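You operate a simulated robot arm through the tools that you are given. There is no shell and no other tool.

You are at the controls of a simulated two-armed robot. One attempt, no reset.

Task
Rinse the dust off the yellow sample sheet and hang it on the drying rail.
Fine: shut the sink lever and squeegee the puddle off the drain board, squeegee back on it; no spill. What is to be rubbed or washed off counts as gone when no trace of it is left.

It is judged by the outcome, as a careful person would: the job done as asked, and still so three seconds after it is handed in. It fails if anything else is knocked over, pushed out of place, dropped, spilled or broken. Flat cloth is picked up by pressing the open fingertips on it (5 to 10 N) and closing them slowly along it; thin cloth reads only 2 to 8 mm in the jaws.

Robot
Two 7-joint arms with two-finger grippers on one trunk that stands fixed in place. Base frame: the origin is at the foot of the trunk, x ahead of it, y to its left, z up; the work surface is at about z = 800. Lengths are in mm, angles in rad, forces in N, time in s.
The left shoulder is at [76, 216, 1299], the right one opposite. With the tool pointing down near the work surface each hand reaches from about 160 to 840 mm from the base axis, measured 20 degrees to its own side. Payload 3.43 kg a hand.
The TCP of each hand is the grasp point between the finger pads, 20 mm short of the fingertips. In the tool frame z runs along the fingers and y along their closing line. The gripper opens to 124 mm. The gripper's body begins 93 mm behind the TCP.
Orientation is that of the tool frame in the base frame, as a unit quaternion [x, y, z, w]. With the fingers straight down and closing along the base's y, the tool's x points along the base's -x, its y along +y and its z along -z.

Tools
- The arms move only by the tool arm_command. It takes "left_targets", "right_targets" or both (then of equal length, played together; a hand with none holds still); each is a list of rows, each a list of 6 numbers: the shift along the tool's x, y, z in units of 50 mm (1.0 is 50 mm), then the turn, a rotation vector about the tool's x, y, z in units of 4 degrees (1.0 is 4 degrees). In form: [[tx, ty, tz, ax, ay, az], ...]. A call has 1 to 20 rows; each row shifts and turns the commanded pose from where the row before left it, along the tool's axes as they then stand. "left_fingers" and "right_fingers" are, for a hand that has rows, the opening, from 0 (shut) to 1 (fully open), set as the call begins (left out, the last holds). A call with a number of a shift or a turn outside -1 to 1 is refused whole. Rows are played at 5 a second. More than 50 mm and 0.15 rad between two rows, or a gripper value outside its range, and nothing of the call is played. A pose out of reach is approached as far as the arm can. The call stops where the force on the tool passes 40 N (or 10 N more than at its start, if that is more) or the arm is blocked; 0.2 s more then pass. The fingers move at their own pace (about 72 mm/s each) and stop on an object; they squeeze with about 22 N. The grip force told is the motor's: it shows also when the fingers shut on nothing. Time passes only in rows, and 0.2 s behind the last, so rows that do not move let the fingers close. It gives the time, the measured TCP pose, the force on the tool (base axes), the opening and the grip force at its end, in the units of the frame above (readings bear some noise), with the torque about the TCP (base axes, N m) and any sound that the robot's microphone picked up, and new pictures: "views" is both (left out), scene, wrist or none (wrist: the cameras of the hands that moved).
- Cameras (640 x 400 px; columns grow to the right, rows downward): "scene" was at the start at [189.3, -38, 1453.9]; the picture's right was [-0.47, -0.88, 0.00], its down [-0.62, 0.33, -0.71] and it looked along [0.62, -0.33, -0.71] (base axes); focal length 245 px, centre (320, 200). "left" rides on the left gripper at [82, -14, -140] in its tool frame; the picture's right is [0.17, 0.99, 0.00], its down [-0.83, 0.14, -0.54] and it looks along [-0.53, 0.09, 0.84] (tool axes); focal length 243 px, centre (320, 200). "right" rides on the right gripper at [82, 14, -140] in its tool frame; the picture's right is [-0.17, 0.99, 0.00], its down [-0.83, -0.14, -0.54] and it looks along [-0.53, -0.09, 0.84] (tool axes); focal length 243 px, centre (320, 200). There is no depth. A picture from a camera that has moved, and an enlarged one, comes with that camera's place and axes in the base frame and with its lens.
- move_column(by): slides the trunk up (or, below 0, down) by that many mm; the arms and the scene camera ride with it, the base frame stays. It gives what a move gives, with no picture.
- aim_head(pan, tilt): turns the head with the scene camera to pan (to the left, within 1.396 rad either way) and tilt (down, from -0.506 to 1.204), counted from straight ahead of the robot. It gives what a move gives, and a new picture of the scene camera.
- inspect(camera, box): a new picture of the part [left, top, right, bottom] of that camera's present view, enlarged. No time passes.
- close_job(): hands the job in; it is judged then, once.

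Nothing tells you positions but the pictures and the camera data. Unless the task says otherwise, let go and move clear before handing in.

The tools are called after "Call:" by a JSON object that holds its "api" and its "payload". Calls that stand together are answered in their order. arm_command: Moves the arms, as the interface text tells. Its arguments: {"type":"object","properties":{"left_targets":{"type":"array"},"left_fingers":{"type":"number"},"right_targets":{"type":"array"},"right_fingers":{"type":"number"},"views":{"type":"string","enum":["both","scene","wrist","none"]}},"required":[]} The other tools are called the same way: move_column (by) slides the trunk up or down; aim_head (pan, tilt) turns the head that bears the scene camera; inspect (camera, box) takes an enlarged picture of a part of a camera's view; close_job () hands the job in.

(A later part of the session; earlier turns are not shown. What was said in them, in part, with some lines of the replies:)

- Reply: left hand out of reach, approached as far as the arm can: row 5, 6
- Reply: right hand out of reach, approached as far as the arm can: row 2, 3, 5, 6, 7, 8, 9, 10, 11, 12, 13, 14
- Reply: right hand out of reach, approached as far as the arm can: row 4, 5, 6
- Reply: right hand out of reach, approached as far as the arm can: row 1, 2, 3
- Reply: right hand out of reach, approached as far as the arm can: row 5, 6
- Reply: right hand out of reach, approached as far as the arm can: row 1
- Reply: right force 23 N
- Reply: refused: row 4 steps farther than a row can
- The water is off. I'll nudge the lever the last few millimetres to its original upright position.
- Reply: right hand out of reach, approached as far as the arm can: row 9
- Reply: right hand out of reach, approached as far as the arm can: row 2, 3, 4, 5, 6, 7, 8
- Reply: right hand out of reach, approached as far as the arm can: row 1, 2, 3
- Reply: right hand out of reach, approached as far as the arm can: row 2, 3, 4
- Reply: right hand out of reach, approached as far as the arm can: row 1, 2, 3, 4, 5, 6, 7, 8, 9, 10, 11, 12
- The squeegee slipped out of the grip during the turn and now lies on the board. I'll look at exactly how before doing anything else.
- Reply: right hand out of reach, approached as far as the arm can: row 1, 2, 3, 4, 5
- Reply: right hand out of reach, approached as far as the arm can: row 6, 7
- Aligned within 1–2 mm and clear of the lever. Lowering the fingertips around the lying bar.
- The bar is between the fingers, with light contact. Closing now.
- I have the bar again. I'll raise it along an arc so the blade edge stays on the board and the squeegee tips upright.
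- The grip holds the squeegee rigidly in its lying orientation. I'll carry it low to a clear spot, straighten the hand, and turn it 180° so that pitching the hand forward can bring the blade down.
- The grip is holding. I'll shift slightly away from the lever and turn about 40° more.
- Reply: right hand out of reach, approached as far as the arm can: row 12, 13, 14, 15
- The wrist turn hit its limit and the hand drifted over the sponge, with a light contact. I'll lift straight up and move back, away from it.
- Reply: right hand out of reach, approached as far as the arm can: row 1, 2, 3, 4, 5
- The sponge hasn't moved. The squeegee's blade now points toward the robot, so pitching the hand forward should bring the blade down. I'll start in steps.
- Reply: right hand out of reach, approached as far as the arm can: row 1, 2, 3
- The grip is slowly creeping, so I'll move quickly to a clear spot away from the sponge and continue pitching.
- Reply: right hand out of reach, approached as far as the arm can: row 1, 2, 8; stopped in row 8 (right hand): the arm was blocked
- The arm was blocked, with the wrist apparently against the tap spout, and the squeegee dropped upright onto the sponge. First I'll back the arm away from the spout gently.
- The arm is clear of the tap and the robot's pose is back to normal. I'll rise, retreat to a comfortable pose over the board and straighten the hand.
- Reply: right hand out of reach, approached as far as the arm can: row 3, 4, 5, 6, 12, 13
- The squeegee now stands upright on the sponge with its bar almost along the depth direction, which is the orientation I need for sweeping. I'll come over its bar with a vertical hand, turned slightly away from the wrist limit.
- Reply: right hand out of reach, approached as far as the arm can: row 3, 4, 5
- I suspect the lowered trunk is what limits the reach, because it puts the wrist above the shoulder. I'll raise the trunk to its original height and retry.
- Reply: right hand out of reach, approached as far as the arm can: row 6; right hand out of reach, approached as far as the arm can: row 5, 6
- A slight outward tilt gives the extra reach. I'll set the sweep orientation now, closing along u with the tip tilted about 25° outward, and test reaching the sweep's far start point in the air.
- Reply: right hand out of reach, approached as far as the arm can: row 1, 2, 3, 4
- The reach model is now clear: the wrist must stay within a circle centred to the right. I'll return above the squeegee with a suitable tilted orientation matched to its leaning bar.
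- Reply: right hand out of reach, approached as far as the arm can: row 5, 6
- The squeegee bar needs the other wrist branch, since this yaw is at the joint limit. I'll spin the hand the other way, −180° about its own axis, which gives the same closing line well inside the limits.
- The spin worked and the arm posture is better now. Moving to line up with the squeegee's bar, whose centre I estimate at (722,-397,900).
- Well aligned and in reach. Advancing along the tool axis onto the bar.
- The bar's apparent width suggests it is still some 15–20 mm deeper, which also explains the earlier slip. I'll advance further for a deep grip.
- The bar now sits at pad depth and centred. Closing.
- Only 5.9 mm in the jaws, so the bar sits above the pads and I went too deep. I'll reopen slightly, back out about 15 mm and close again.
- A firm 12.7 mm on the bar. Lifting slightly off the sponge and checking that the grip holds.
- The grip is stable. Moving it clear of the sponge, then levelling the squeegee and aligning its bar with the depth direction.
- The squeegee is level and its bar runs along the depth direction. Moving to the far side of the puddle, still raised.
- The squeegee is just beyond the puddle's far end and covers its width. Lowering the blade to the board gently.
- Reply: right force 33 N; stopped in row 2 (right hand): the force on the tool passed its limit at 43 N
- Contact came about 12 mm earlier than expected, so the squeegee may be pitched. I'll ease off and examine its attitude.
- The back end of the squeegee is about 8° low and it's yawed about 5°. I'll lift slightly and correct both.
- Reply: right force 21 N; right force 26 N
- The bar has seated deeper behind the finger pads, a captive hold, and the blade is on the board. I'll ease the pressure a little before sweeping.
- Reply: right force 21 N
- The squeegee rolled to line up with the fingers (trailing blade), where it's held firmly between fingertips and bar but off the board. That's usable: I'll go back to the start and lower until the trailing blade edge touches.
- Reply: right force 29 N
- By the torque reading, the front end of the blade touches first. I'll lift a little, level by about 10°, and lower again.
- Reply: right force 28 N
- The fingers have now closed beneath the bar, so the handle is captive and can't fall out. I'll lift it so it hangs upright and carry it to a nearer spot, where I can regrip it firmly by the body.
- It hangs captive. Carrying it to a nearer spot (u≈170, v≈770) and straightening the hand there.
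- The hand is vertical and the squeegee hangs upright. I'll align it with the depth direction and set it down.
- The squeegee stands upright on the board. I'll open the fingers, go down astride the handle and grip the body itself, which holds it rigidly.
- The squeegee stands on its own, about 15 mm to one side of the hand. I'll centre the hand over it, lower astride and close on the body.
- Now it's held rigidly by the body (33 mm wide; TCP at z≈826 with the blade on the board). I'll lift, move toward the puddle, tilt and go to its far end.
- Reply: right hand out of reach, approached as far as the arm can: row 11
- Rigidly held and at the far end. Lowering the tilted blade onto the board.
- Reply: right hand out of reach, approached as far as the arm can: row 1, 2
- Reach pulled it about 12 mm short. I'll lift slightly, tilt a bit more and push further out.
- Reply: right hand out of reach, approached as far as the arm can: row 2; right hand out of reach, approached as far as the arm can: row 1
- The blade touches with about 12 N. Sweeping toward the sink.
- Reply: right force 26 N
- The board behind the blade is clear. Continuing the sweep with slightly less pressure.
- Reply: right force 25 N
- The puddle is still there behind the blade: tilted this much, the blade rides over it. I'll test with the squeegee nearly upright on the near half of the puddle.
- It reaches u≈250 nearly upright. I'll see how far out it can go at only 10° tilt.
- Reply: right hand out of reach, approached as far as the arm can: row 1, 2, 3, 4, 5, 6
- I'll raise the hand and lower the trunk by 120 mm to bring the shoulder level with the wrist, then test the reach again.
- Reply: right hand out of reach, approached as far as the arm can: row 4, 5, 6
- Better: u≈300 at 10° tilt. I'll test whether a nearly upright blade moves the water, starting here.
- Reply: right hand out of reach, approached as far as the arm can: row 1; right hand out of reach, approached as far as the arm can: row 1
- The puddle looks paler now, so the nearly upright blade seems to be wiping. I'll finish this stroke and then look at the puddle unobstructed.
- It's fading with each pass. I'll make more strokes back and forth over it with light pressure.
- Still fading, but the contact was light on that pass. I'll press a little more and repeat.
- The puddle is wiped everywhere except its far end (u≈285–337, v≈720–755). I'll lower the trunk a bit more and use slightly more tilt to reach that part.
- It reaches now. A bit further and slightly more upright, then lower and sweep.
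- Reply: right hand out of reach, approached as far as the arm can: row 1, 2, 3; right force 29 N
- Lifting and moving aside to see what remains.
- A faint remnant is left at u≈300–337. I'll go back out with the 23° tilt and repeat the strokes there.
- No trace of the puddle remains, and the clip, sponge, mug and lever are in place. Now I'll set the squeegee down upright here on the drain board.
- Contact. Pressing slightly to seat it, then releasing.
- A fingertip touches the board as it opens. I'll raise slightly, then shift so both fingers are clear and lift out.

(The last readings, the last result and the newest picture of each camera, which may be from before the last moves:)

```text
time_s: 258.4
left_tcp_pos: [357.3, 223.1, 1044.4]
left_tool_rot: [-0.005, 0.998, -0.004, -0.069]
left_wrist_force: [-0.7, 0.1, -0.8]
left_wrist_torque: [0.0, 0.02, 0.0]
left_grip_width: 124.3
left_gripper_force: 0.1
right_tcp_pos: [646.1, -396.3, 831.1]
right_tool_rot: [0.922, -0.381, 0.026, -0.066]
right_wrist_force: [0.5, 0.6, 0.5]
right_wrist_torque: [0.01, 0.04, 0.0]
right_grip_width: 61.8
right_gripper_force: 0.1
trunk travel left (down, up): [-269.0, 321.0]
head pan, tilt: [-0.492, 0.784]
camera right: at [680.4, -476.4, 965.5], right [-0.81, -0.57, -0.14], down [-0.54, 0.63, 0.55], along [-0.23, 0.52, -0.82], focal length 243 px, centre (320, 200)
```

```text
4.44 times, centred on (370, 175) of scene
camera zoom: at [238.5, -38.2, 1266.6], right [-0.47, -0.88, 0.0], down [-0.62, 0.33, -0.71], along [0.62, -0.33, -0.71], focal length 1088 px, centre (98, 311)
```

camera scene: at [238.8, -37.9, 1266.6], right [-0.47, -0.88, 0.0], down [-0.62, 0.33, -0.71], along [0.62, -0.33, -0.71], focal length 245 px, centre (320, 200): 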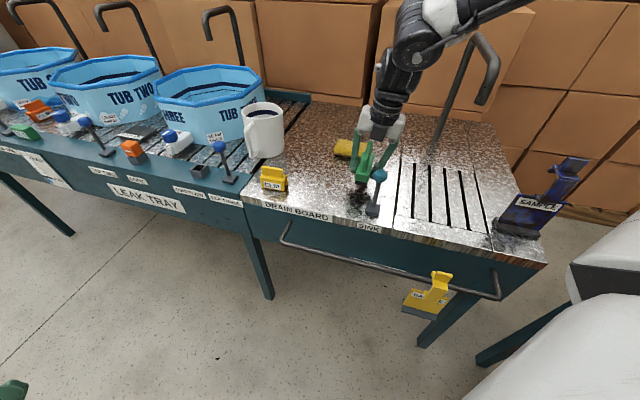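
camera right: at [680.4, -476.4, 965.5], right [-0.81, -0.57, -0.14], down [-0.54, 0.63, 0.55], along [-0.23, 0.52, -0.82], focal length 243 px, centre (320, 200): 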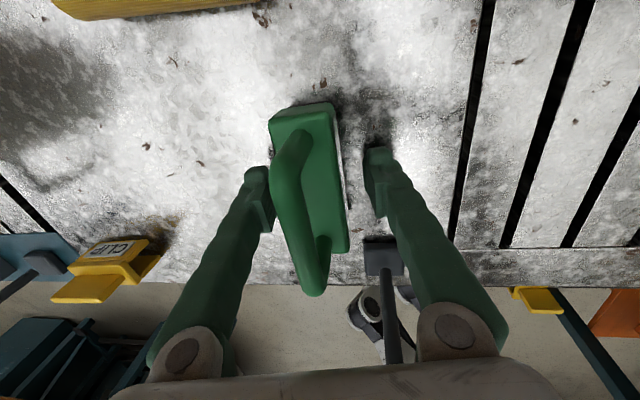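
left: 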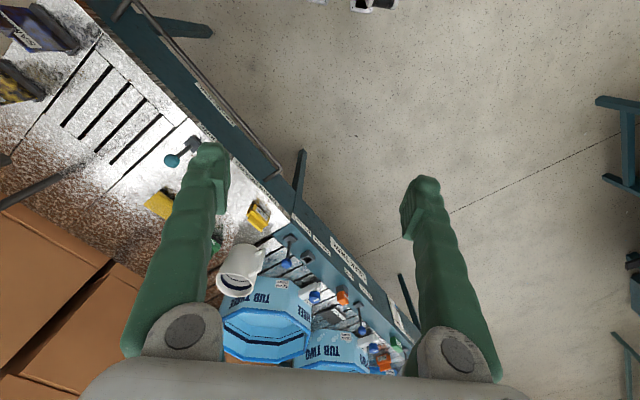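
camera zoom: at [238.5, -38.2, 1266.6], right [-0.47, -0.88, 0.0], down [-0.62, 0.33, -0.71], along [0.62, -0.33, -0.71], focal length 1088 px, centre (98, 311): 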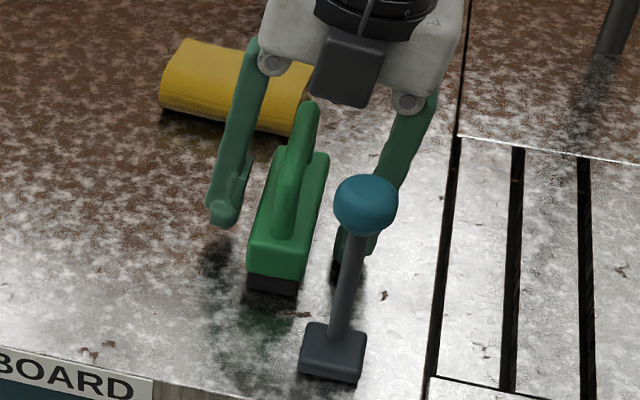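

The squeegee stands by itself. I'll centre the hand, open wider and lift straight out.

Call:
{"api": "arm_command", "payload": {"right_targets": [[0, -0.12, 0.02, 0, 0, 0], [0, -0.1, 0.02, 0, 0, 0], [0, 0, 0, 0, 0, 0]], "right_fingers": 0.75, "views": "none"}}

Call:
{"api": "inspect", "payload": {"camera": "right", "box": [180, 60, 460, 300]}}

Call:
{"api": "arm_command", "payload": {"right_targets": [[0, -0.06, -0.3, 0, 0, 0], [0, -0.09, -0.5, 0, 0, 0], [0, -0.1, -0.7, 0, 0, 0], [0, -0.1, -0.7, 0, 0, 0], [0, -0.1, -0.7, 0, 0, 0], [0, 0, 0, 0, 0, 0]], "views": "both"}}

Call:
{"api": "inspect", "payload": {"camera": "scene", "box": [250, 110, 410, 230]}}

```text
time_s: 259.2
left_tcp_pos: [355.9, 224.7, 1043.9]
left_tool_rot: [-0.005, 0.998, -0.005, -0.069]
left_wrist_force: [0.0, -0.3, 0.6]
left_wrist_torque: [0.01, -0.02, -0.02]
left_grip_width: 123.9
left_gripper_force: 0.1
right_tcp_pos: [653.1, -386.7, 830.7]
right_tool_rot: [0.922, -0.381, 0.027, -0.065]
right_wrist_force: [0.2, -0.2, 0.2]
right_wrist_torque: [-0.02, -0.05, 0.0]
right_grip_width: 92.8
right_gripper_force: 0.0
trunk travel left (down, up): [-269.0, 321.0]
head pan, tilt: [-0.492, 0.784]
```

```text
1.67 times, centred on (320, 180) of right
camera zoom: at [688.4, -467.8, 966.1], right [-0.81, -0.57, -0.14], down [-0.54, 0.63, 0.55], along [-0.23, 0.52, -0.82], focal length 404 px, centre (320, 233)
```

zoom: 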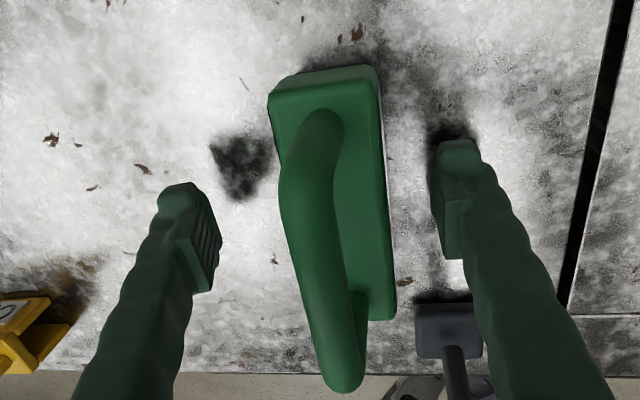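

```text
time_s: 260.6
left_tcp_pos: [357.0, 222.3, 1043.3]
left_tool_rot: [-0.005, 0.998, -0.005, -0.069]
left_wrist_force: [-0.8, 0.1, 0.1]
left_wrist_torque: [0.02, 0.03, 0.01]
left_grip_width: 124.1
left_gripper_force: 0.0
right_tcp_pos: [653.9, -386.7, 976.0]
right_tool_rot: [0.922, -0.382, 0.026, -0.066]
right_wrist_force: [0.0, -0.7, -0.6]
right_wrist_torque: [0.01, 0.01, -0.03]
right_grip_width: 93.0
right_gripper_force: 0.1
trunk travel left (down, up): [-269.0, 321.0]
head pan, tilt: [-0.492, 0.784]
camera scene: at [238.8, -38.2, 1266.6], right [-0.47, -0.88, 0.0], down [-0.62, 0.33, -0.71], along [0.62, -0.33, -0.71], focal length 245 px, centre (320, 200)
camera right: at [688.3, -467.1, 1112.0], right [-0.81, -0.57, -0.14], down [-0.54, 0.63, 0.55], along [-0.23, 0.52, -0.82], focal length 243 px, centre (320, 200)
```

scene: 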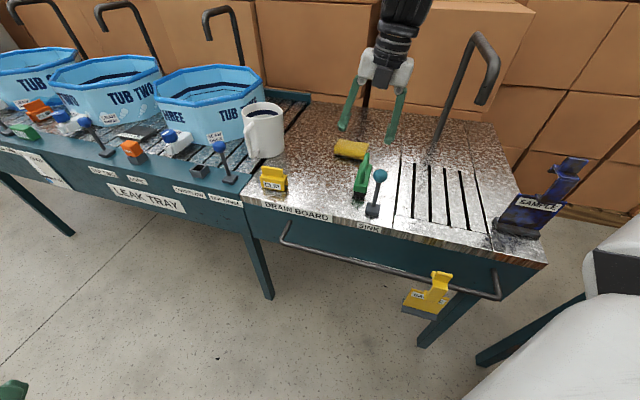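
right: 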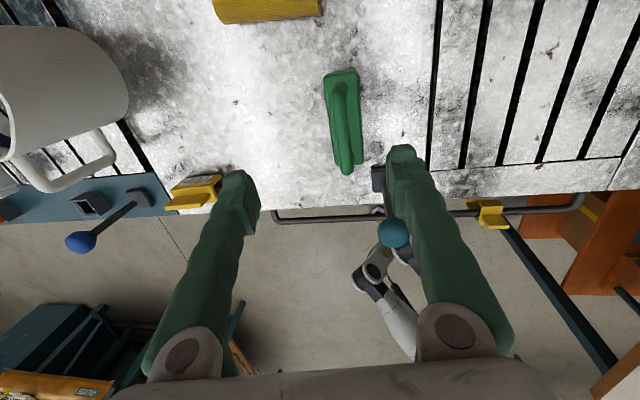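

```text
3.33 times, centred on (330, 170) of scene
camera zoom: at [238.8, -38.2, 1266.6], right [-0.47, -0.88, 0.0], down [-0.62, 0.33, -0.71], along [0.62, -0.33, -0.71], focal length 816 px, centre (287, 300)
```

zoom: 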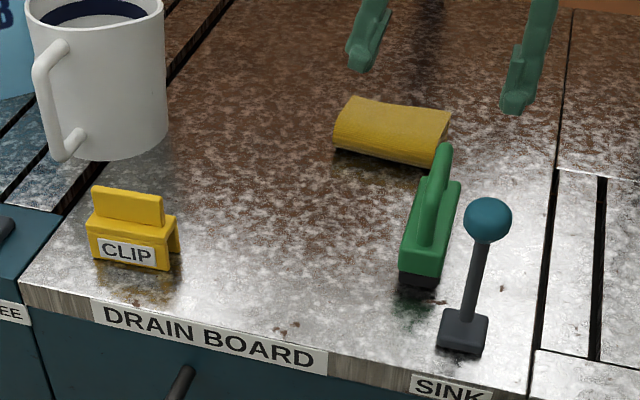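

The board is clean, the squeegee stands on it and the hand is clear. I'll raise the trunk back to its original height to compare everything with the initial view.

Call:
{"api": "move_column", "payload": {"by": 185}}

Call:
{"api": "arm_command", "payload": {"right_targets": [[0, 0, 0, 0, 0, 0]], "views": "both"}}

Call:
{"api": "inspect", "payload": {"camera": "scene", "box": [285, 155, 365, 205]}}

Call:
{"api": "inspect", "payload": {"camera": "scene", "box": [240, 140, 400, 260]}}

```text
time_s: 262.7
left_tcp_pos: [345.2, 223.1, 1254.7]
left_tool_rot: [-0.006, 1.0, -0.005, -0.014]
left_wrist_force: [0.5, 0.4, 0.3]
left_wrist_torque: [0.02, 0.03, -0.01]
left_grip_width: 124.2
left_gripper_force: 0.0
right_tcp_pos: [655.8, -385.8, 1160.8]
right_tool_rot: [0.922, -0.382, 0.026, -0.065]
right_wrist_force: [0.0, 0.0, -0.1]
right_wrist_torque: [0.0, -0.01, 0.02]
right_grip_width: 93.2
right_gripper_force: 0.1
trunk travel left (down, up): [-454.0, 136.0]
head pan, tilt: [-0.492, 0.784]
```

```text
time_s: 263.1
left_tcp_pos: [343.9, 223.8, 1255.8]
left_tool_rot: [-0.005, 1.0, -0.004, -0.013]
left_wrist_force: [0.4, 0.6, 0.5]
left_wrist_torque: [0.0, 0.01, 0.02]
left_grip_width: 124.0
left_gripper_force: 0.0
right_tcp_pos: [655.1, -386.6, 1161.5]
right_tool_rot: [0.922, -0.381, 0.027, -0.065]
right_wrist_force: [0.7, 0.1, 0.3]
right_wrist_torque: [-0.01, -0.01, -0.01]
right_grip_width: 93.0
right_gripper_force: 0.1
trunk travel left (down, up): [-454.0, 136.0]
head pan, tilt: [-0.492, 0.784]
camera scene: at [189.0, -38.0, 1453.9], right [-0.47, -0.88, 0.0], down [-0.62, 0.33, -0.71], along [0.62, -0.33, -0.71], focal length 245 px, centre (320, 200)
camera right: at [689.5, -466.5, 1297.2], right [-0.81, -0.57, -0.14], down [-0.54, 0.63, 0.55], along [-0.23, 0.52, -0.82], focal length 243 px, centre (320, 200)
```

scene: 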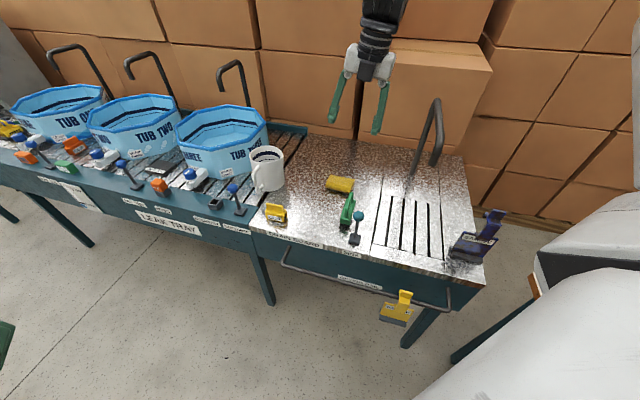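
right: 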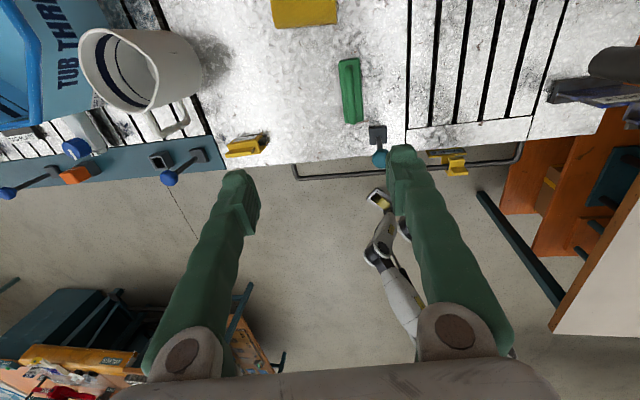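

```text
8.00 times, centred on (325, 180) of scene
camera zoom: at [189.0, -38.0, 1453.9], right [-0.47, -0.88, 0.0], down [-0.62, 0.33, -0.71], along [0.62, -0.33, -0.71], focal length 1959 px, centre (280, 360)
```

zoom: 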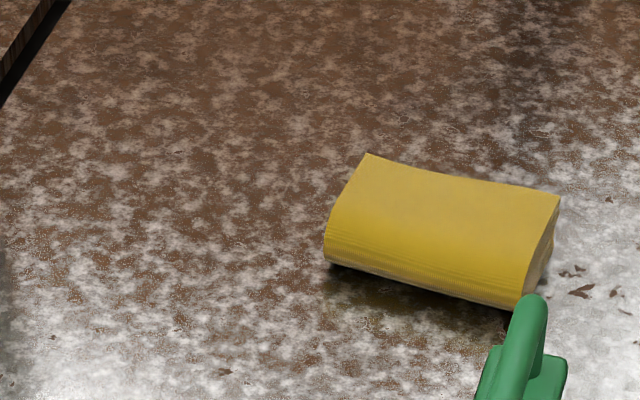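

```text
3.33 times, centred on (320, 200) of scene
camera zoom: at [189.0, -38.0, 1453.9], right [-0.47, -0.88, 0.0], down [-0.62, 0.33, -0.71], along [0.62, -0.33, -0.71], focal length 816 px, centre (320, 200)
```

zoom: 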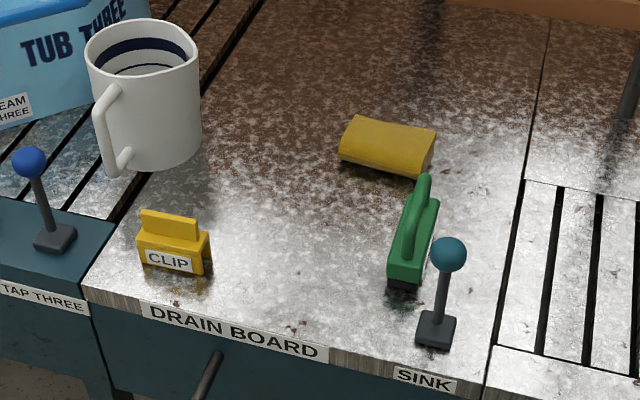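

Comparing with the first view, the mug, lever and clip are essentially unchanged (the clip shifted by a few mm). The sponge, though, has shifted about 25 mm and turned about 5° from that earlier contact, so I'll put it back. First I'll turn the hand so it closes across the sponge's depth.

Call:
{"api": "arm_command", "payload": {"right_targets": [[0, 0, 0, -1, 0, 0], [0, 0, 0, -1, 0, 0], [0, 0, 0.6, 0, 0, 0], [0, 0, 0.6, 0, 0, 0], [0, 0, 0, 0, 0, 1], [0, 0, 0, 0, 0, 1], [0, 0, 0, 0, 0, 1], [0, 0, 0, 0, 0, 1], [0, 0, 0, 0, 0, 1], [0, 0, 0, 0, 0, 1], [0, 0, 0, 0, 0, 1], [0, 0, 0, 0, 0, 1], [0, 0, 0, 0, 0, 1], [0, 0, 0, 0, 0, 1], [0, 0, 0, 0, 0, 1], [0, 0, 0, 0, 0, 1], [0, 0, 0, 0, 0, 1], [0, 0, 0, 0, 0, 1]], "views": "none"}}

Call:
{"api": "arm_command", "payload": {"right_targets": [[0, 0, 0, 0, 0, 1], [0, 0, 0, 0, 0, 1], [0, 0, 0, 0, 0, 1], [0, 0, 0, 0, 0, 1], [0, 0, 0, 0, 0, 1], [0, 0, 0, 0, 0, 1], [0, 0, 0, 0, 0, 1], [0, 0, 0, 0, 0, 0.9], [0, 0, 0, 0, 0, 0]], "views": "both"}}

```text
time_s: 266.9
left_tcp_pos: [344.7, 223.7, 1254.6]
left_tool_rot: [-0.006, 1.0, -0.004, -0.012]
left_wrist_force: [0.2, 0.2, -0.2]
left_wrist_torque: [0.01, -0.02, 0.05]
left_grip_width: 124.1
left_gripper_force: 0.2
right_tcp_pos: [637.4, -393.2, 1092.9]
right_tool_rot: [-0.637, 0.771, 0.0, 0.001]
right_wrist_force: [-0.5, -0.7, -0.2]
right_wrist_torque: [0.01, -0.02, -0.02]
right_grip_width: 93.0
right_gripper_force: 0.1
right hand out of reach, approached as far as the arm can: row 2
trunk travel left (down, up): [-454.0, 136.0]
head pan, tilt: [-0.492, 0.784]
```

```text
time_s: 268.9
left_tcp_pos: [345.6, 223.6, 1254.1]
left_tool_rot: [-0.005, 1.0, -0.004, -0.013]
left_wrist_force: [0.6, -0.9, -0.5]
left_wrist_torque: [0.0, 0.02, 0.0]
left_grip_width: 123.9
left_gripper_force: 0.0
right_tcp_pos: [638.9, -392.0, 1092.9]
right_tool_rot: [-0.402, 0.915, 0.0, 0.001]
right_wrist_force: [0.0, -0.4, -0.4]
right_wrist_torque: [-0.02, 0.01, 0.01]
right_grip_width: 93.2
right_gripper_force: 0.0
trunk travel left (down, up): [-454.0, 136.0]
head pan, tilt: [-0.492, 0.784]
camera scene: at [189.2, -38.0, 1453.9], right [-0.47, -0.88, 0.0], down [-0.62, 0.33, -0.71], along [0.62, -0.33, -0.71], focal length 245 px, centre (320, 200)
camera right: at [571.8, -442.6, 1232.2], right [-0.61, 0.79, 0.0], down [0.66, 0.52, 0.54], along [0.43, 0.33, -0.84], focal length 243 px, centre (320, 200)
```

scene: 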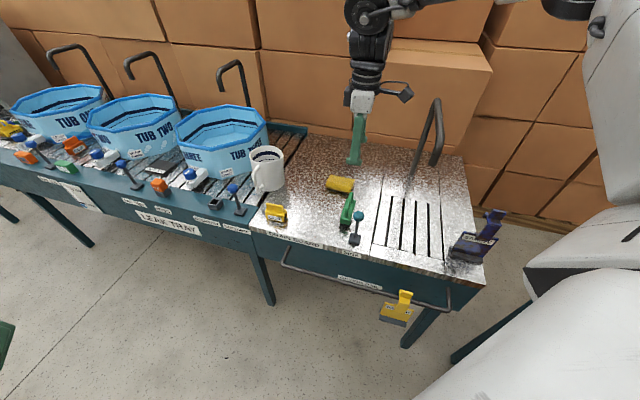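
right: 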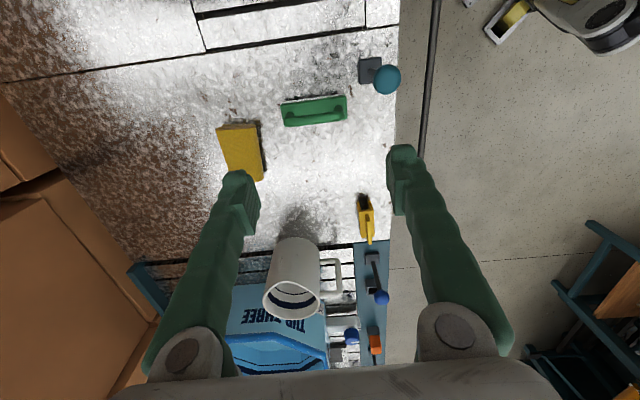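

The wrist view is clear. The sponge's centre is at about (784,-451), and it needs to move by about (-25,-7) mm and +5°. I'll align the hand with the sponge, tilt for reach and go above it.

Call:
{"api": "arm_command", "payload": {"right_targets": [[0, 0, 0, 0, 0, 1], [0, 0, 0, 0, 0, 1], [0, 0, 0, 0, -1, 0], [0, 0, 0, 0, -1, 0], [0, 0, 0, 0, -1, 0], [0, 0, 0, 0, -1, 0], [0, 0, 0, 0, -1, 0], [0, 0, 0, 0, -1, 0], [0, 0, 0, 0, 0, 0]], "views": "none"}}

Call:
{"api": "arm_command", "payload": {"right_targets": [[0.032, -0.458, 0.69, 0, 0, 0], [0.032, -0.458, 0.69, 0, 0, 0], [0.032, -0.458, 0.69, 0, 0, 0], [0.032, -0.458, 0.69, 0, 0, 0], [0.032, -0.458, 0.69, 0, 0, 0], [0, 0, 0, 0, 0, 0]], "views": "both"}}

Call:
{"api": "inspect", "payload": {"camera": "right", "box": [180, 40, 460, 240]}}

```text
time_s: 270.9
left_tcp_pos: [345.4, 223.0, 1254.0]
left_tool_rot: [-0.006, 1.0, -0.005, -0.014]
left_wrist_force: [-0.2, 0.5, 0.0]
left_wrist_torque: [-0.01, 0.01, 0.02]
left_grip_width: 124.4
left_gripper_force: 0.1
right_tcp_pos: [637.6, -393.2, 1093.5]
right_tool_rot: [-0.331, 0.92, 0.071, 0.197]
right_wrist_force: [0.0, -0.1, 0.5]
right_wrist_torque: [-0.05, 0.03, 0.03]
right_grip_width: 92.7
right_gripper_force: 0.0
trunk travel left (down, up): [-454.0, 136.0]
head pan, tilt: [-0.492, 0.784]
```

```text
time_s: 272.3
left_tcp_pos: [343.3, 223.4, 1255.0]
left_tool_rot: [-0.005, 1.0, -0.004, -0.013]
left_wrist_force: [0.7, -0.7, -1.7]
left_wrist_torque: [-0.01, -0.08, 0.02]
left_grip_width: 124.2
left_gripper_force: 0.1
right_tcp_pos: [759.5, -441.3, 932.5]
right_tool_rot: [-0.332, 0.92, 0.071, 0.196]
right_wrist_force: [-0.6, 0.0, 0.1]
right_wrist_torque: [0.02, -0.02, -0.01]
right_grip_width: 92.9
right_gripper_force: 0.0
trunk travel left (down, up): [-454.0, 136.0]
head pan, tilt: [-0.492, 0.784]
camera scene: at [188.1, -37.8, 1454.1], right [-0.47, -0.88, 0.0], down [-0.62, 0.33, -0.71], along [0.62, -0.33, -0.71], focal length 245 px, centre (320, 200)
camera right: at [648.5, -512.8, 1025.8], right [-0.51, 0.86, 0.07], down [0.5, 0.23, 0.83], along [0.7, 0.46, -0.55], focal length 243 px, centre (320, 200)
```

scene: 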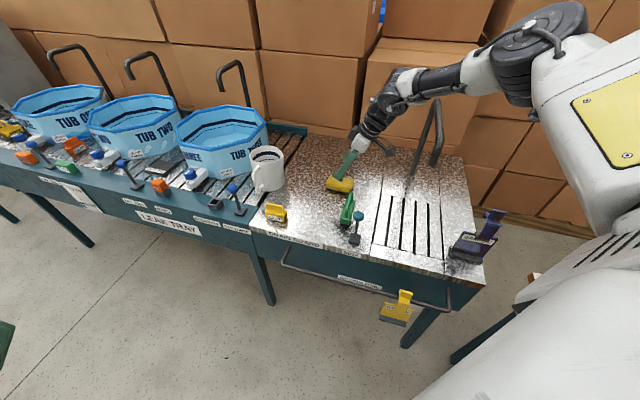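
right: 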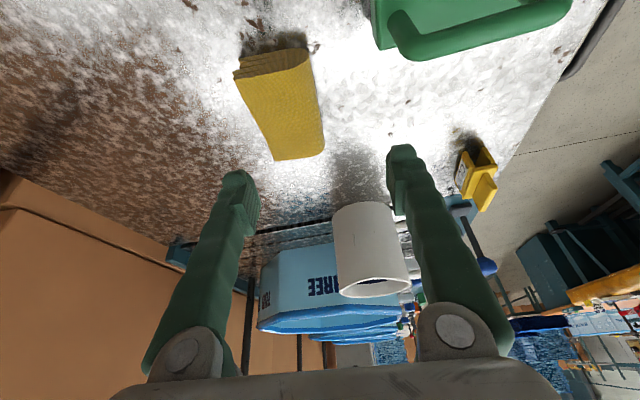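

```text
2.00 times, centred on (320, 140) of right
camera zoom: at [648.5, -512.8, 1025.8], right [-0.51, 0.86, 0.07], down [0.5, 0.23, 0.83], along [0.7, 0.46, -0.55], focal length 485 px, centre (320, 320)
```

zoom: 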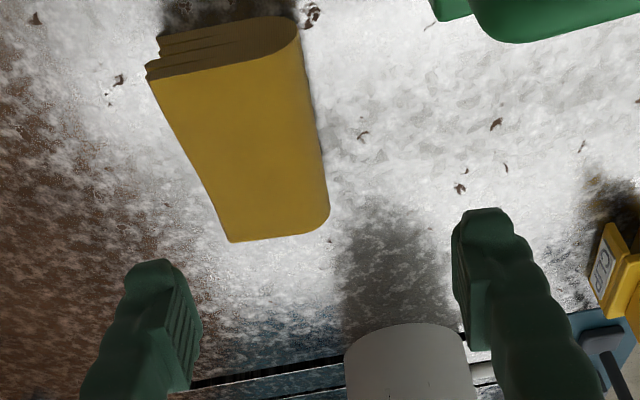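

Call:
{"api": "arm_command", "payload": {"right_targets": [[0.136, -0.242, 0.623, 0, 0, 0], [0.136, -0.242, 0.623, 0, 0, 0], [0, 0, 0, 0, 0, 0]], "views": "wrist"}}

Call:
{"api": "inspect", "payload": {"camera": "right", "box": [180, 40, 460, 240]}}

Call:
{"api": "inspect", "payload": {"camera": "scene", "box": [290, 110, 420, 230]}}

```text
time_s: 273.1
left_tcp_pos: [342.5, 223.9, 1254.6]
left_tool_rot: [-0.005, 1.0, -0.005, -0.013]
left_wrist_force: [0.5, 0.3, 0.4]
left_wrist_torque: [-0.01, 0.02, 0.0]
left_grip_width: 123.8
left_gripper_force: 0.1
right_tcp_pos: [784.0, -451.4, 870.9]
right_tool_rot: [-0.331, 0.921, 0.071, 0.196]
right_wrist_force: [0.4, 1.1, 0.1]
right_wrist_torque: [-0.01, 0.03, -0.05]
right_grip_width: 93.1
right_gripper_force: 0.2
trunk travel left (down, up): [-454.0, 136.0]
head pan, tilt: [-0.492, 0.784]
camera right: at [674.0, -523.8, 963.8], right [-0.51, 0.86, 0.07], down [0.5, 0.23, 0.83], along [0.7, 0.46, -0.55], focal length 243 px, centre (320, 200)
```

right: 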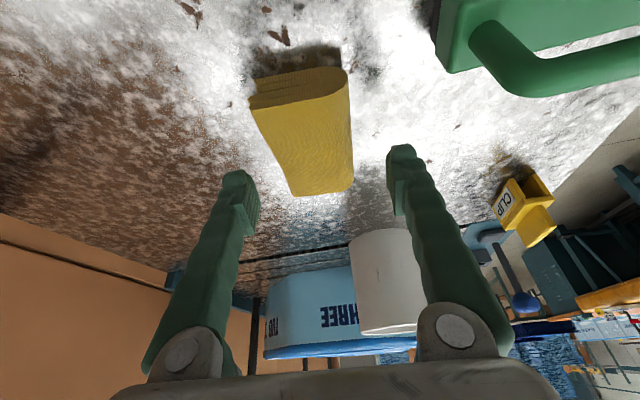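

```text
2.00 times, centred on (320, 140) of right
camera zoom: at [674.0, -523.8, 963.8], right [-0.51, 0.86, 0.07], down [0.5, 0.23, 0.83], along [0.7, 0.46, -0.55], focal length 485 px, centre (320, 320)
```

zoom: 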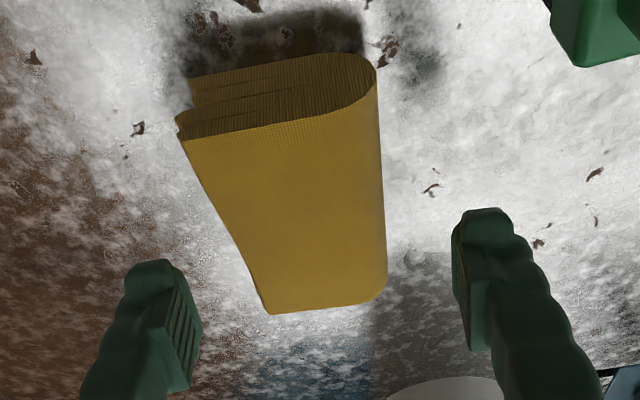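

```text
3.33 times, centred on (355, 170) of scene
camera zoom: at [188.3, -37.7, 1454.1], right [-0.47, -0.88, 0.0], down [-0.62, 0.33, -0.71], along [0.62, -0.33, -0.71], focal length 816 px, centre (203, 300)
```

zoom: 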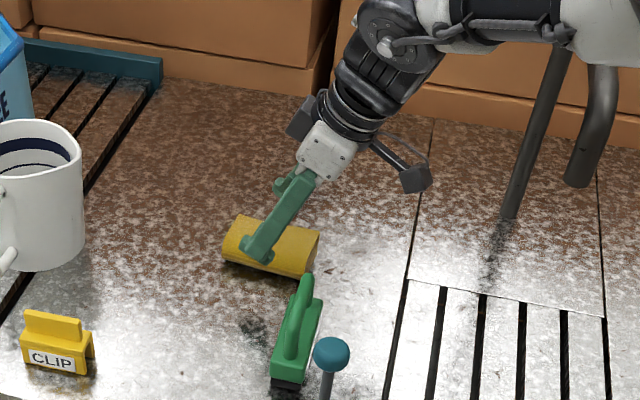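

Call:
{"api": "arm_command", "payload": {"right_targets": [[0.17, -0.03, 0.383, 0, 0, 0], [0.17, -0.03, 0.383, 0, 0, 0], [0, 0, 0, 0, 0, 0]], "views": "wrist"}}

Call:
{"api": "inspect", "payload": {"camera": "right", "box": [180, 60, 460, 260]}}

```text
time_s: 273.9
left_tcp_pos: [344.7, 223.1, 1254.8]
left_tool_rot: [-0.004, 1.0, -0.004, -0.014]
left_wrist_force: [0.0, 0.2, -0.2]
left_wrist_torque: [-0.01, -0.01, -0.02]
left_grip_width: 123.9
left_gripper_force: 0.1
right_tcp_pos: [773.8, -454.8, 833.5]
right_tool_rot: [-0.331, 0.92, 0.071, 0.196]
right_wrist_force: [-0.5, -0.4, 0.3]
right_wrist_torque: [0.01, 0.0, 0.01]
right_grip_width: 92.9
right_gripper_force: 0.0
right hand out of reach, approached as far as the arm can: row 1, 2
trunk travel left (down, up): [-454.0, 136.0]
head pan, tilt: [-0.492, 0.784]
camera right: at [663.2, -526.2, 927.1], right [-0.51, 0.86, 0.07], down [0.5, 0.23, 0.83], along [0.7, 0.46, -0.55], focal length 243 px, centre (320, 200)
```

right: 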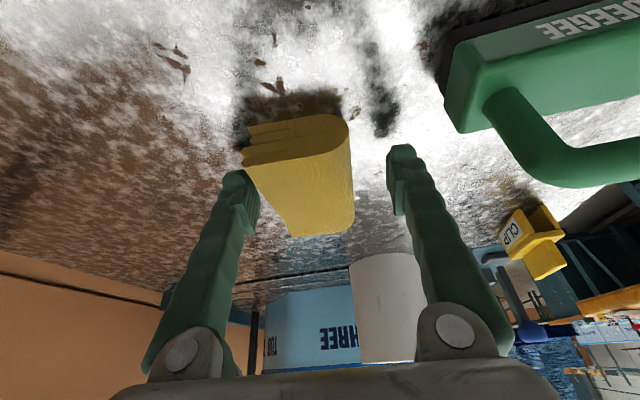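

```text
2.00 times, centred on (320, 160) of right
camera zoom: at [663.2, -526.2, 927.1], right [-0.51, 0.86, 0.07], down [0.5, 0.23, 0.83], along [0.7, 0.46, -0.55], focal length 485 px, centre (320, 280)
```

zoom: 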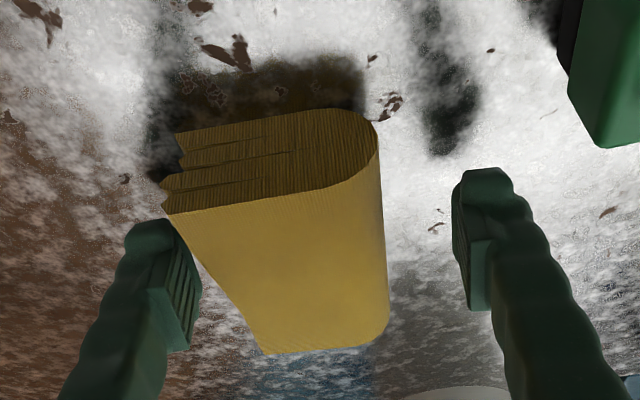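

Fingers astride. Closing gently on it.

Call:
{"api": "arm_command", "payload": {"right_targets": [[0, 0, 0, 0, 0, 0], [0, 0, 0, 0, 0, 0], [0, 0, 0, 0, 0, 0], [0, 0, 0, 0, 0, 0], [0, 0, 0, 0, 0, 0]], "right_fingers": 0.4, "views": "wrist"}}

Call:
{"api": "inspect", "payload": {"camera": "right", "box": [180, 60, 460, 260]}}

```text
time_s: 275.1
left_tcp_pos: [344.2, 223.1, 1254.5]
left_tool_rot: [-0.005, 1.0, -0.004, -0.013]
left_wrist_force: [-0.3, 0.3, -0.6]
left_wrist_torque: [0.0, 0.02, -0.03]
left_grip_width: 124.1
left_gripper_force: 0.0
right_tcp_pos: [773.0, -455.5, 833.8]
right_tool_rot: [-0.33, 0.92, 0.071, 0.197]
right_wrist_force: [0.1, 0.2, 0.2]
right_wrist_torque: [-0.01, -0.02, -0.01]
right_grip_width: 64.0
right_gripper_force: 21.9
trunk travel left (down, up): [-454.0, 136.0]
head pan, tilt: [-0.492, 0.784]
camera right: at [663.2, -526.2, 927.2], right [-0.51, 0.86, 0.07], down [0.5, 0.23, 0.83], along [0.7, 0.46, -0.55], focal length 243 px, centre (320, 200)
```

right: 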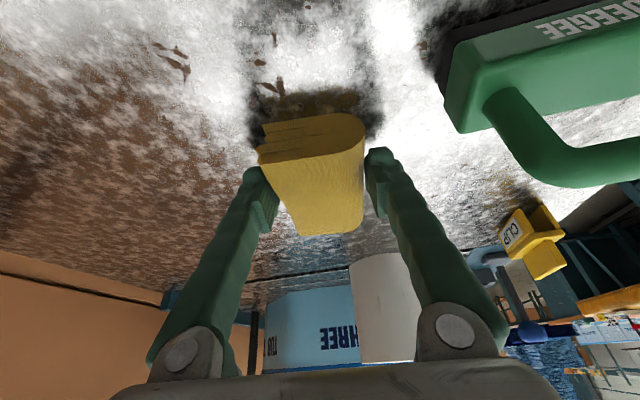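

```text
2.00 times, centred on (320, 160) of right
camera zoom: at [663.2, -526.2, 927.2], right [-0.51, 0.86, 0.07], down [0.5, 0.23, 0.83], along [0.7, 0.46, -0.55], focal length 485 px, centre (320, 280)
```

zoom: 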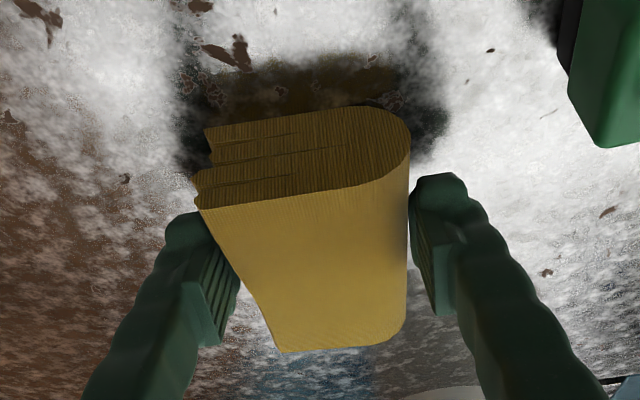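

Gripped. I'll lift it a few millimetres, shift it back by (-20,-14) mm, rotate 5° and set it down.

Call:
{"api": "arm_command", "payload": {"right_targets": [[-0.04, 0, -0.09, 0, 0, 0], [0.22, 0.02, -0.098, 0, 0, 0], [0.22, 0.02, -0.098, 0, 0, 0], [0, 0, 0, -0.255, 0, -0.57], [0, 0, 0, -0.255, 0, -0.57], [0, 0, 0, 0, 0, 0]], "views": "wrist"}}

Call:
{"api": "inspect", "payload": {"camera": "scene", "box": [285, 155, 365, 205]}}

```text
time_s: 276.5
left_tcp_pos: [343.8, 222.8, 1255.4]
left_tool_rot: [-0.005, 1.0, -0.005, -0.014]
left_wrist_force: [0.2, -0.1, 0.1]
left_wrist_torque: [0.02, 0.01, -0.02]
left_grip_width: 124.0
left_gripper_force: 0.1
right_tcp_pos: [753.6, -464.8, 838.1]
right_tool_rot: [-0.37, 0.905, 0.079, 0.193]
right_wrist_force: [0.9, 0.1, -0.2]
right_wrist_torque: [0.04, 0.0, 0.02]
right_grip_width: 63.8
right_gripper_force: 22.0
trunk travel left (down, up): [-454.0, 136.0]
head pan, tilt: [-0.492, 0.784]
camera right: at [649.7, -548.0, 932.1], right [-0.58, 0.81, 0.07], down [0.48, 0.28, 0.83], along [0.65, 0.52, -0.55], focal length 243 px, centre (320, 200)
```

right: 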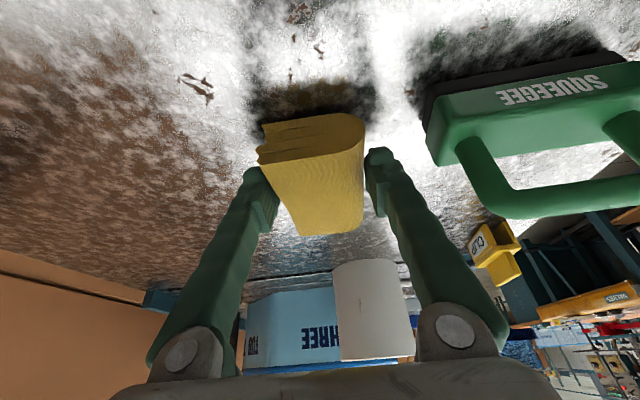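

```text
8.00 times, centred on (325, 180) of scene
camera zoom: at [189.2, -38.0, 1453.9], right [-0.47, -0.88, 0.0], down [-0.62, 0.33, -0.71], along [0.62, -0.33, -0.71], focal length 1959 px, centre (280, 360)
```

zoom: 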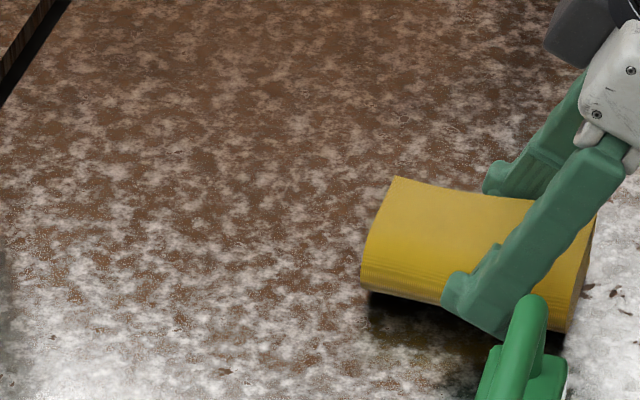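

The sponge's left corner now matches its original image position. A small extra rotation, then I'll lower and release it.

Call:
{"api": "arm_command", "payload": {"right_targets": [[0, -0.06, 0, -0.255, 0, -0.57], [0.037, 0, 0.085, 0, 0, 0], [0, 0, 0, 0, 0, 0]], "views": "none"}}

Call:
{"api": "inspect", "payload": {"camera": "scene", "box": [285, 155, 365, 205]}}

```text
time_s: 277.3
left_tcp_pos: [344.5, 224.7, 1255.2]
left_tool_rot: [-0.005, 1.0, -0.004, -0.013]
left_wrist_force: [-0.2, 0.4, -0.4]
left_wrist_torque: [0.01, 0.01, -0.01]
left_grip_width: 124.1
left_gripper_force: 0.1
right_tcp_pos: [755.7, -468.9, 834.1]
right_tool_rot: [-0.39, 0.897, 0.083, 0.191]
right_wrist_force: [-0.2, -0.9, 0.5]
right_wrist_torque: [0.06, -0.04, 0.03]
right_grip_width: 63.9
right_gripper_force: 22.0
trunk travel left (down, up): [-454.0, 136.0]
head pan, tilt: [-0.492, 0.784]
```

```text
8.00 times, centred on (325, 180) of scene
camera zoom: at [189.2, -38.0, 1453.9], right [-0.47, -0.88, 0.0], down [-0.62, 0.33, -0.71], along [0.62, -0.33, -0.71], focal length 1959 px, centre (280, 360)
```

zoom: 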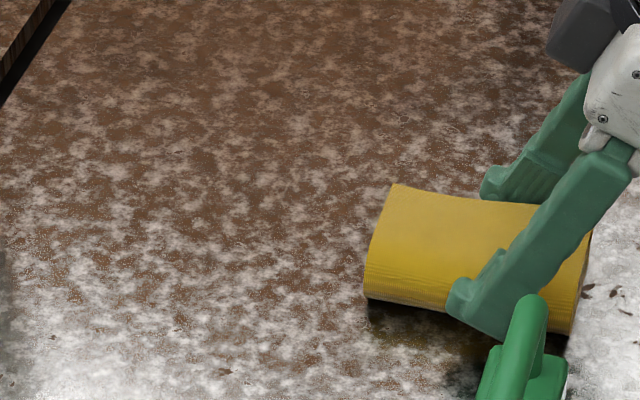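

Call:
{"api": "arm_command", "payload": {"right_targets": [[0, -0.07, 0, 0, 0, 0], [0.01, 0, 0.022, 0, 0, 0], [0, 0, 0, 0, 0, 0]], "views": "none"}}

Call:
{"api": "arm_command", "payload": {"right_targets": [[0, 0, 0, 0, 0, 0], [0, 0, 0, 0, 0, 0], [0, 0, 0, 0, 0, 0]], "right_fingers": 0.72, "views": "wrist"}}

Call:
{"api": "inspect", "payload": {"camera": "scene", "box": [285, 155, 365, 205]}}

```text
time_s: 278.1
left_tcp_pos: [343.8, 223.3, 1256.4]
left_tool_rot: [-0.005, 1.0, -0.006, -0.013]
left_wrist_force: [0.0, 0.9, 0.1]
left_wrist_torque: [-0.04, -0.05, 0.0]
left_grip_width: 123.8
left_gripper_force: 0.2
right_tcp_pos: [758.1, -469.9, 834.3]
right_tool_rot: [-0.391, 0.896, 0.084, 0.191]
right_wrist_force: [-0.4, 1.3, 3.8]
right_wrist_torque: [0.14, 0.04, -0.08]
right_grip_width: 63.9
right_gripper_force: 22.5
trunk travel left (down, up): [-454.0, 136.0]
head pan, tilt: [-0.492, 0.784]
```

```text
time_s: 278.9
left_tcp_pos: [343.6, 222.5, 1254.7]
left_tool_rot: [-0.006, 1.0, -0.006, -0.013]
left_wrist_force: [0.3, 0.0, 0.6]
left_wrist_torque: [0.02, -0.02, -0.02]
left_grip_width: 124.1
left_gripper_force: 0.0
right_tcp_pos: [756.8, -471.8, 833.0]
right_tool_rot: [-0.39, 0.897, 0.084, 0.191]
right_wrist_force: [-0.4, 1.0, -0.3]
right_wrist_torque: [0.01, 0.0, -0.02]
right_grip_width: 89.3
right_gripper_force: 0.1
trunk travel left (down, up): [-454.0, 136.0]
head pan, tilt: [-0.492, 0.784]
camera right: at [657.6, -556.9, 926.3], right [-0.62, 0.78, 0.07], down [0.47, 0.3, 0.83], along [0.63, 0.55, -0.55], focal length 243 px, centre (320, 200)
```

right: 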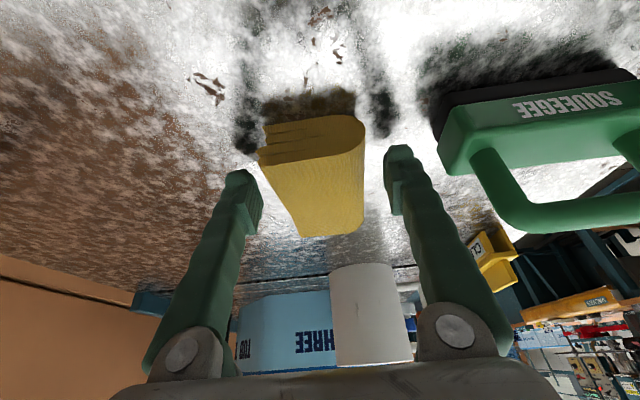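

```text
8.00 times, centred on (325, 180) of scene
camera zoom: at [189.4, -38.1, 1453.9], right [-0.47, -0.88, 0.0], down [-0.62, 0.33, -0.71], along [0.62, -0.33, -0.71], focal length 1959 px, centre (280, 360)
```

zoom: 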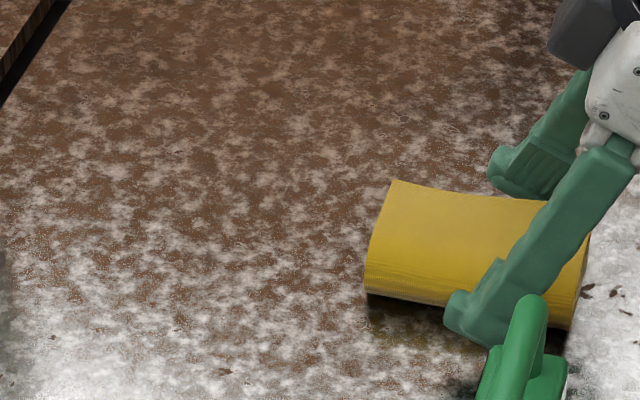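

Released. Lifting straight up and away.

Call:
{"api": "arm_command", "payload": {"right_targets": [[-0.12, 0, -0.27, 0, 0, 0], [-0.25, 0, -0.56, 0, 0, 0], [-0.33, 0, -0.73, 0, 0, 0], [-0.33, 0, -0.73, 0, 0, 0], [-0.33, 0, -0.73, 0, 0, 0], [0.1, 0.6, -0.5, 0, 0, 0], [0.1, 0.6, -0.5, 0, 0, 0], [0, 0.6, -0.5, 0, 0, 0], [0, 0.6, -0.5, 0, 0, 0], [0, 0, 0, 0, 0, 0]], "views": "both"}}

Call:
{"api": "inspect", "payload": {"camera": "scene", "box": [285, 155, 365, 205]}}

Call:
{"api": "inspect", "payload": {"camera": "scene", "box": [240, 140, 400, 260]}}

Call:
{"api": "inspect", "payload": {"camera": "scene", "box": [350, 150, 530, 340]}}

```text
time_s: 281.1
left_tcp_pos: [345.6, 223.0, 1254.0]
left_tool_rot: [-0.005, 1.0, -0.004, -0.013]
left_wrist_force: [0.9, 1.3, -0.8]
left_wrist_torque: [0.0, 0.01, 0.01]
left_grip_width: 123.9
left_gripper_force: 0.0
right_tcp_pos: [636.9, -424.1, 1086.8]
right_tool_rot: [-0.39, 0.897, 0.084, 0.191]
right_wrist_force: [0.0, -0.4, -0.5]
right_wrist_torque: [0.0, 0.01, 0.02]
right_grip_width: 89.6
right_gripper_force: 0.0
trunk travel left (down, up): [-454.0, 136.0]
head pan, tilt: [-0.492, 0.784]
camera scene: at [190.4, -38.2, 1453.7], right [-0.47, -0.88, 0.0], down [-0.62, 0.33, -0.71], along [0.62, -0.33, -0.71], focal length 245 px, centre (320, 200)
camera right: at [537.8, -510.6, 1181.0], right [-0.62, 0.78, 0.07], down [0.47, 0.3, 0.83], along [0.63, 0.55, -0.55], focal length 243 px, centre (320, 200)
```

scene: 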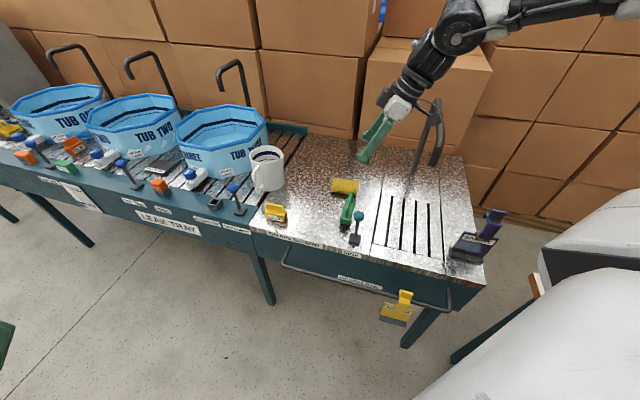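
right: 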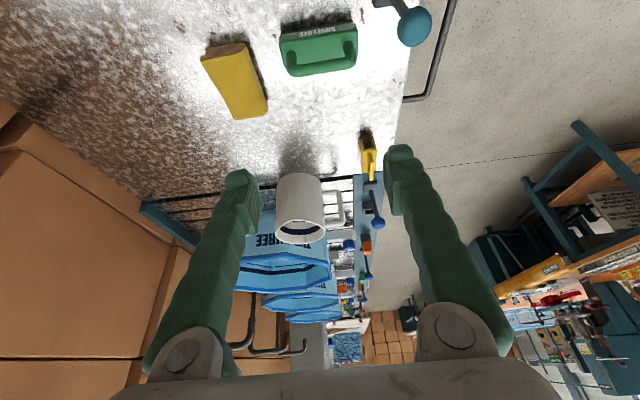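

```text
8.00 times, centred on (325, 180) of scene
camera zoom: at [190.4, -38.2, 1453.7], right [-0.47, -0.88, 0.0], down [-0.62, 0.33, -0.71], along [0.62, -0.33, -0.71], focal length 1959 px, centre (280, 360)
```

zoom: 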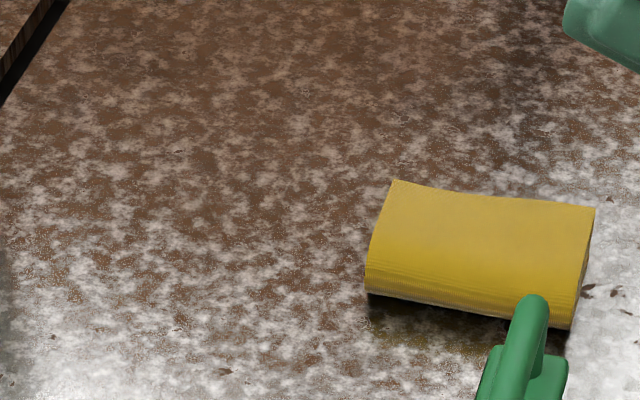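

```text
3.33 times, centred on (320, 200) of scene
camera zoom: at [190.4, -38.2, 1453.7], right [-0.47, -0.88, 0.0], down [-0.62, 0.33, -0.71], along [0.62, -0.33, -0.71], focal length 816 px, centre (320, 200)
```

zoom: 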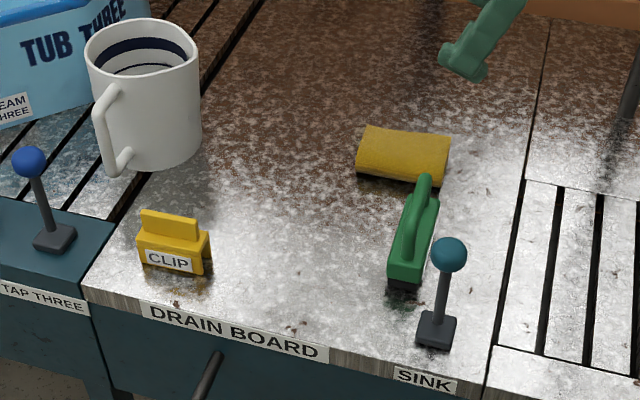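

```text
2.11 times, centred on (440, 245) of scene
camera zoom: at [190.4, -38.2, 1453.7], right [-0.47, -0.88, 0.0], down [-0.62, 0.33, -0.71], along [0.62, -0.33, -0.71], focal length 516 px, centre (67, 105)
```

zoom: 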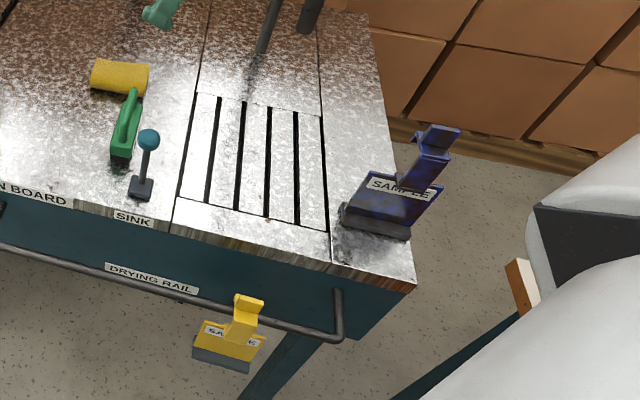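

The sponge matches its original image position again, and the sheet is on the rail with the lever shut. One last close look at the puddle area and the sheet.

Call:
{"api": "inspect", "payload": {"camera": "scene", "box": [280, 185, 360, 240]}}

Call:
{"api": "inspect", "payload": {"camera": "scene", "box": [360, 270, 460, 340]}}

Call:
{"api": "inspect", "payload": {"camera": "right", "box": [180, 0, 460, 200]}}

```text
7.27 times, centred on (320, 212) of scene
camera zoom: at [190.4, -38.2, 1453.7], right [-0.47, -0.88, 0.0], down [-0.62, 0.33, -0.71], along [0.62, -0.33, -0.71], focal length 1781 px, centre (320, 109)
```

zoom: 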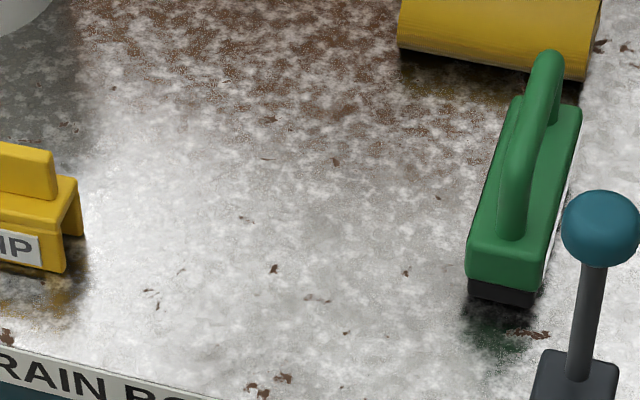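

```text
5.71 times, centred on (410, 305) of scene
camera zoom: at [190.4, -38.2, 1453.7], right [-0.47, -0.88, 0.0], down [-0.62, 0.33, -0.71], along [0.62, -0.33, -0.71], focal length 1400 px, centre (-194, -400)
```

zoom: 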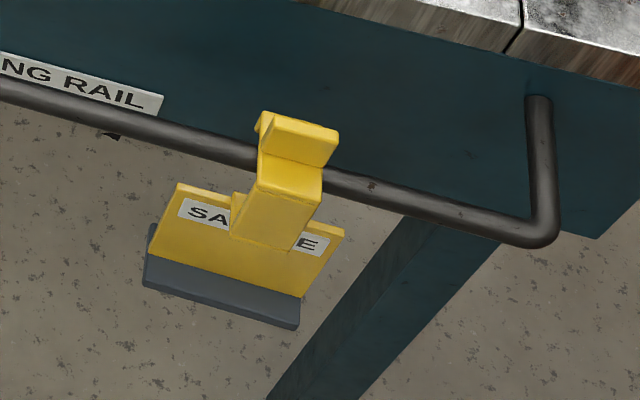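

```text
2.00 times, centred on (320, 100) of right
camera zoom: at [537.8, -510.6, 1181.0], right [-0.62, 0.78, 0.07], down [0.47, 0.3, 0.83], along [0.63, 0.55, -0.55], focal length 485 px, centre (320, 400)
```

zoom: 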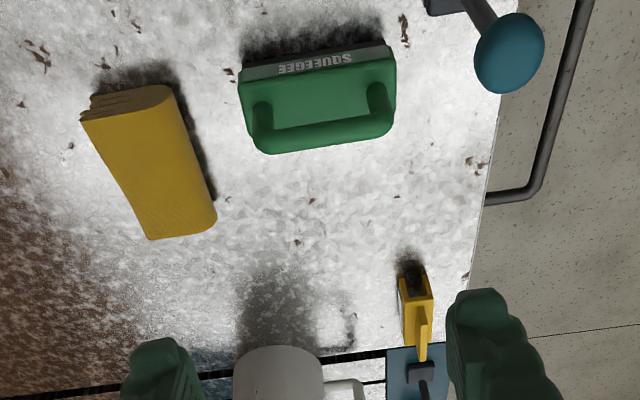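

The sheet is clean and hanging on the rail, the lever is shut with no water running, and no trace of the puddle is left. The squeegee stands on the drain board, the sponge is back where it was, and the hands are clear. Handing in.

Call:
{"api": "close_job", "payload": {}}

```text
The job is handed in.
```

The yellow sheet is rinsed clean on the faces I could see and hanging by its hook on the drying rail. The sink lever is shut, the puddle is wiped off the drain board with no trace left, and the squeegee stands upright on the board. I saw no water on the bench or floor.

Some things went wrong along the way:

- **Squeegee:** it slipped out of the grip twice. The first time it fell on its side on the board, the second time onto the sponge. It ended up about 20 cm from where it started, nearer the sink.
- **Sponge:** it was knocked about 25 mm out of place. I put it back, and it now matches its starting position to within a few millimetres.
- **Clip:** it was pushed about 5 mm. I left it there rather than risk moving it further.
- **Tap:** the wrist briefly pressed against the spout before I backed it off. The tap looks unchanged.
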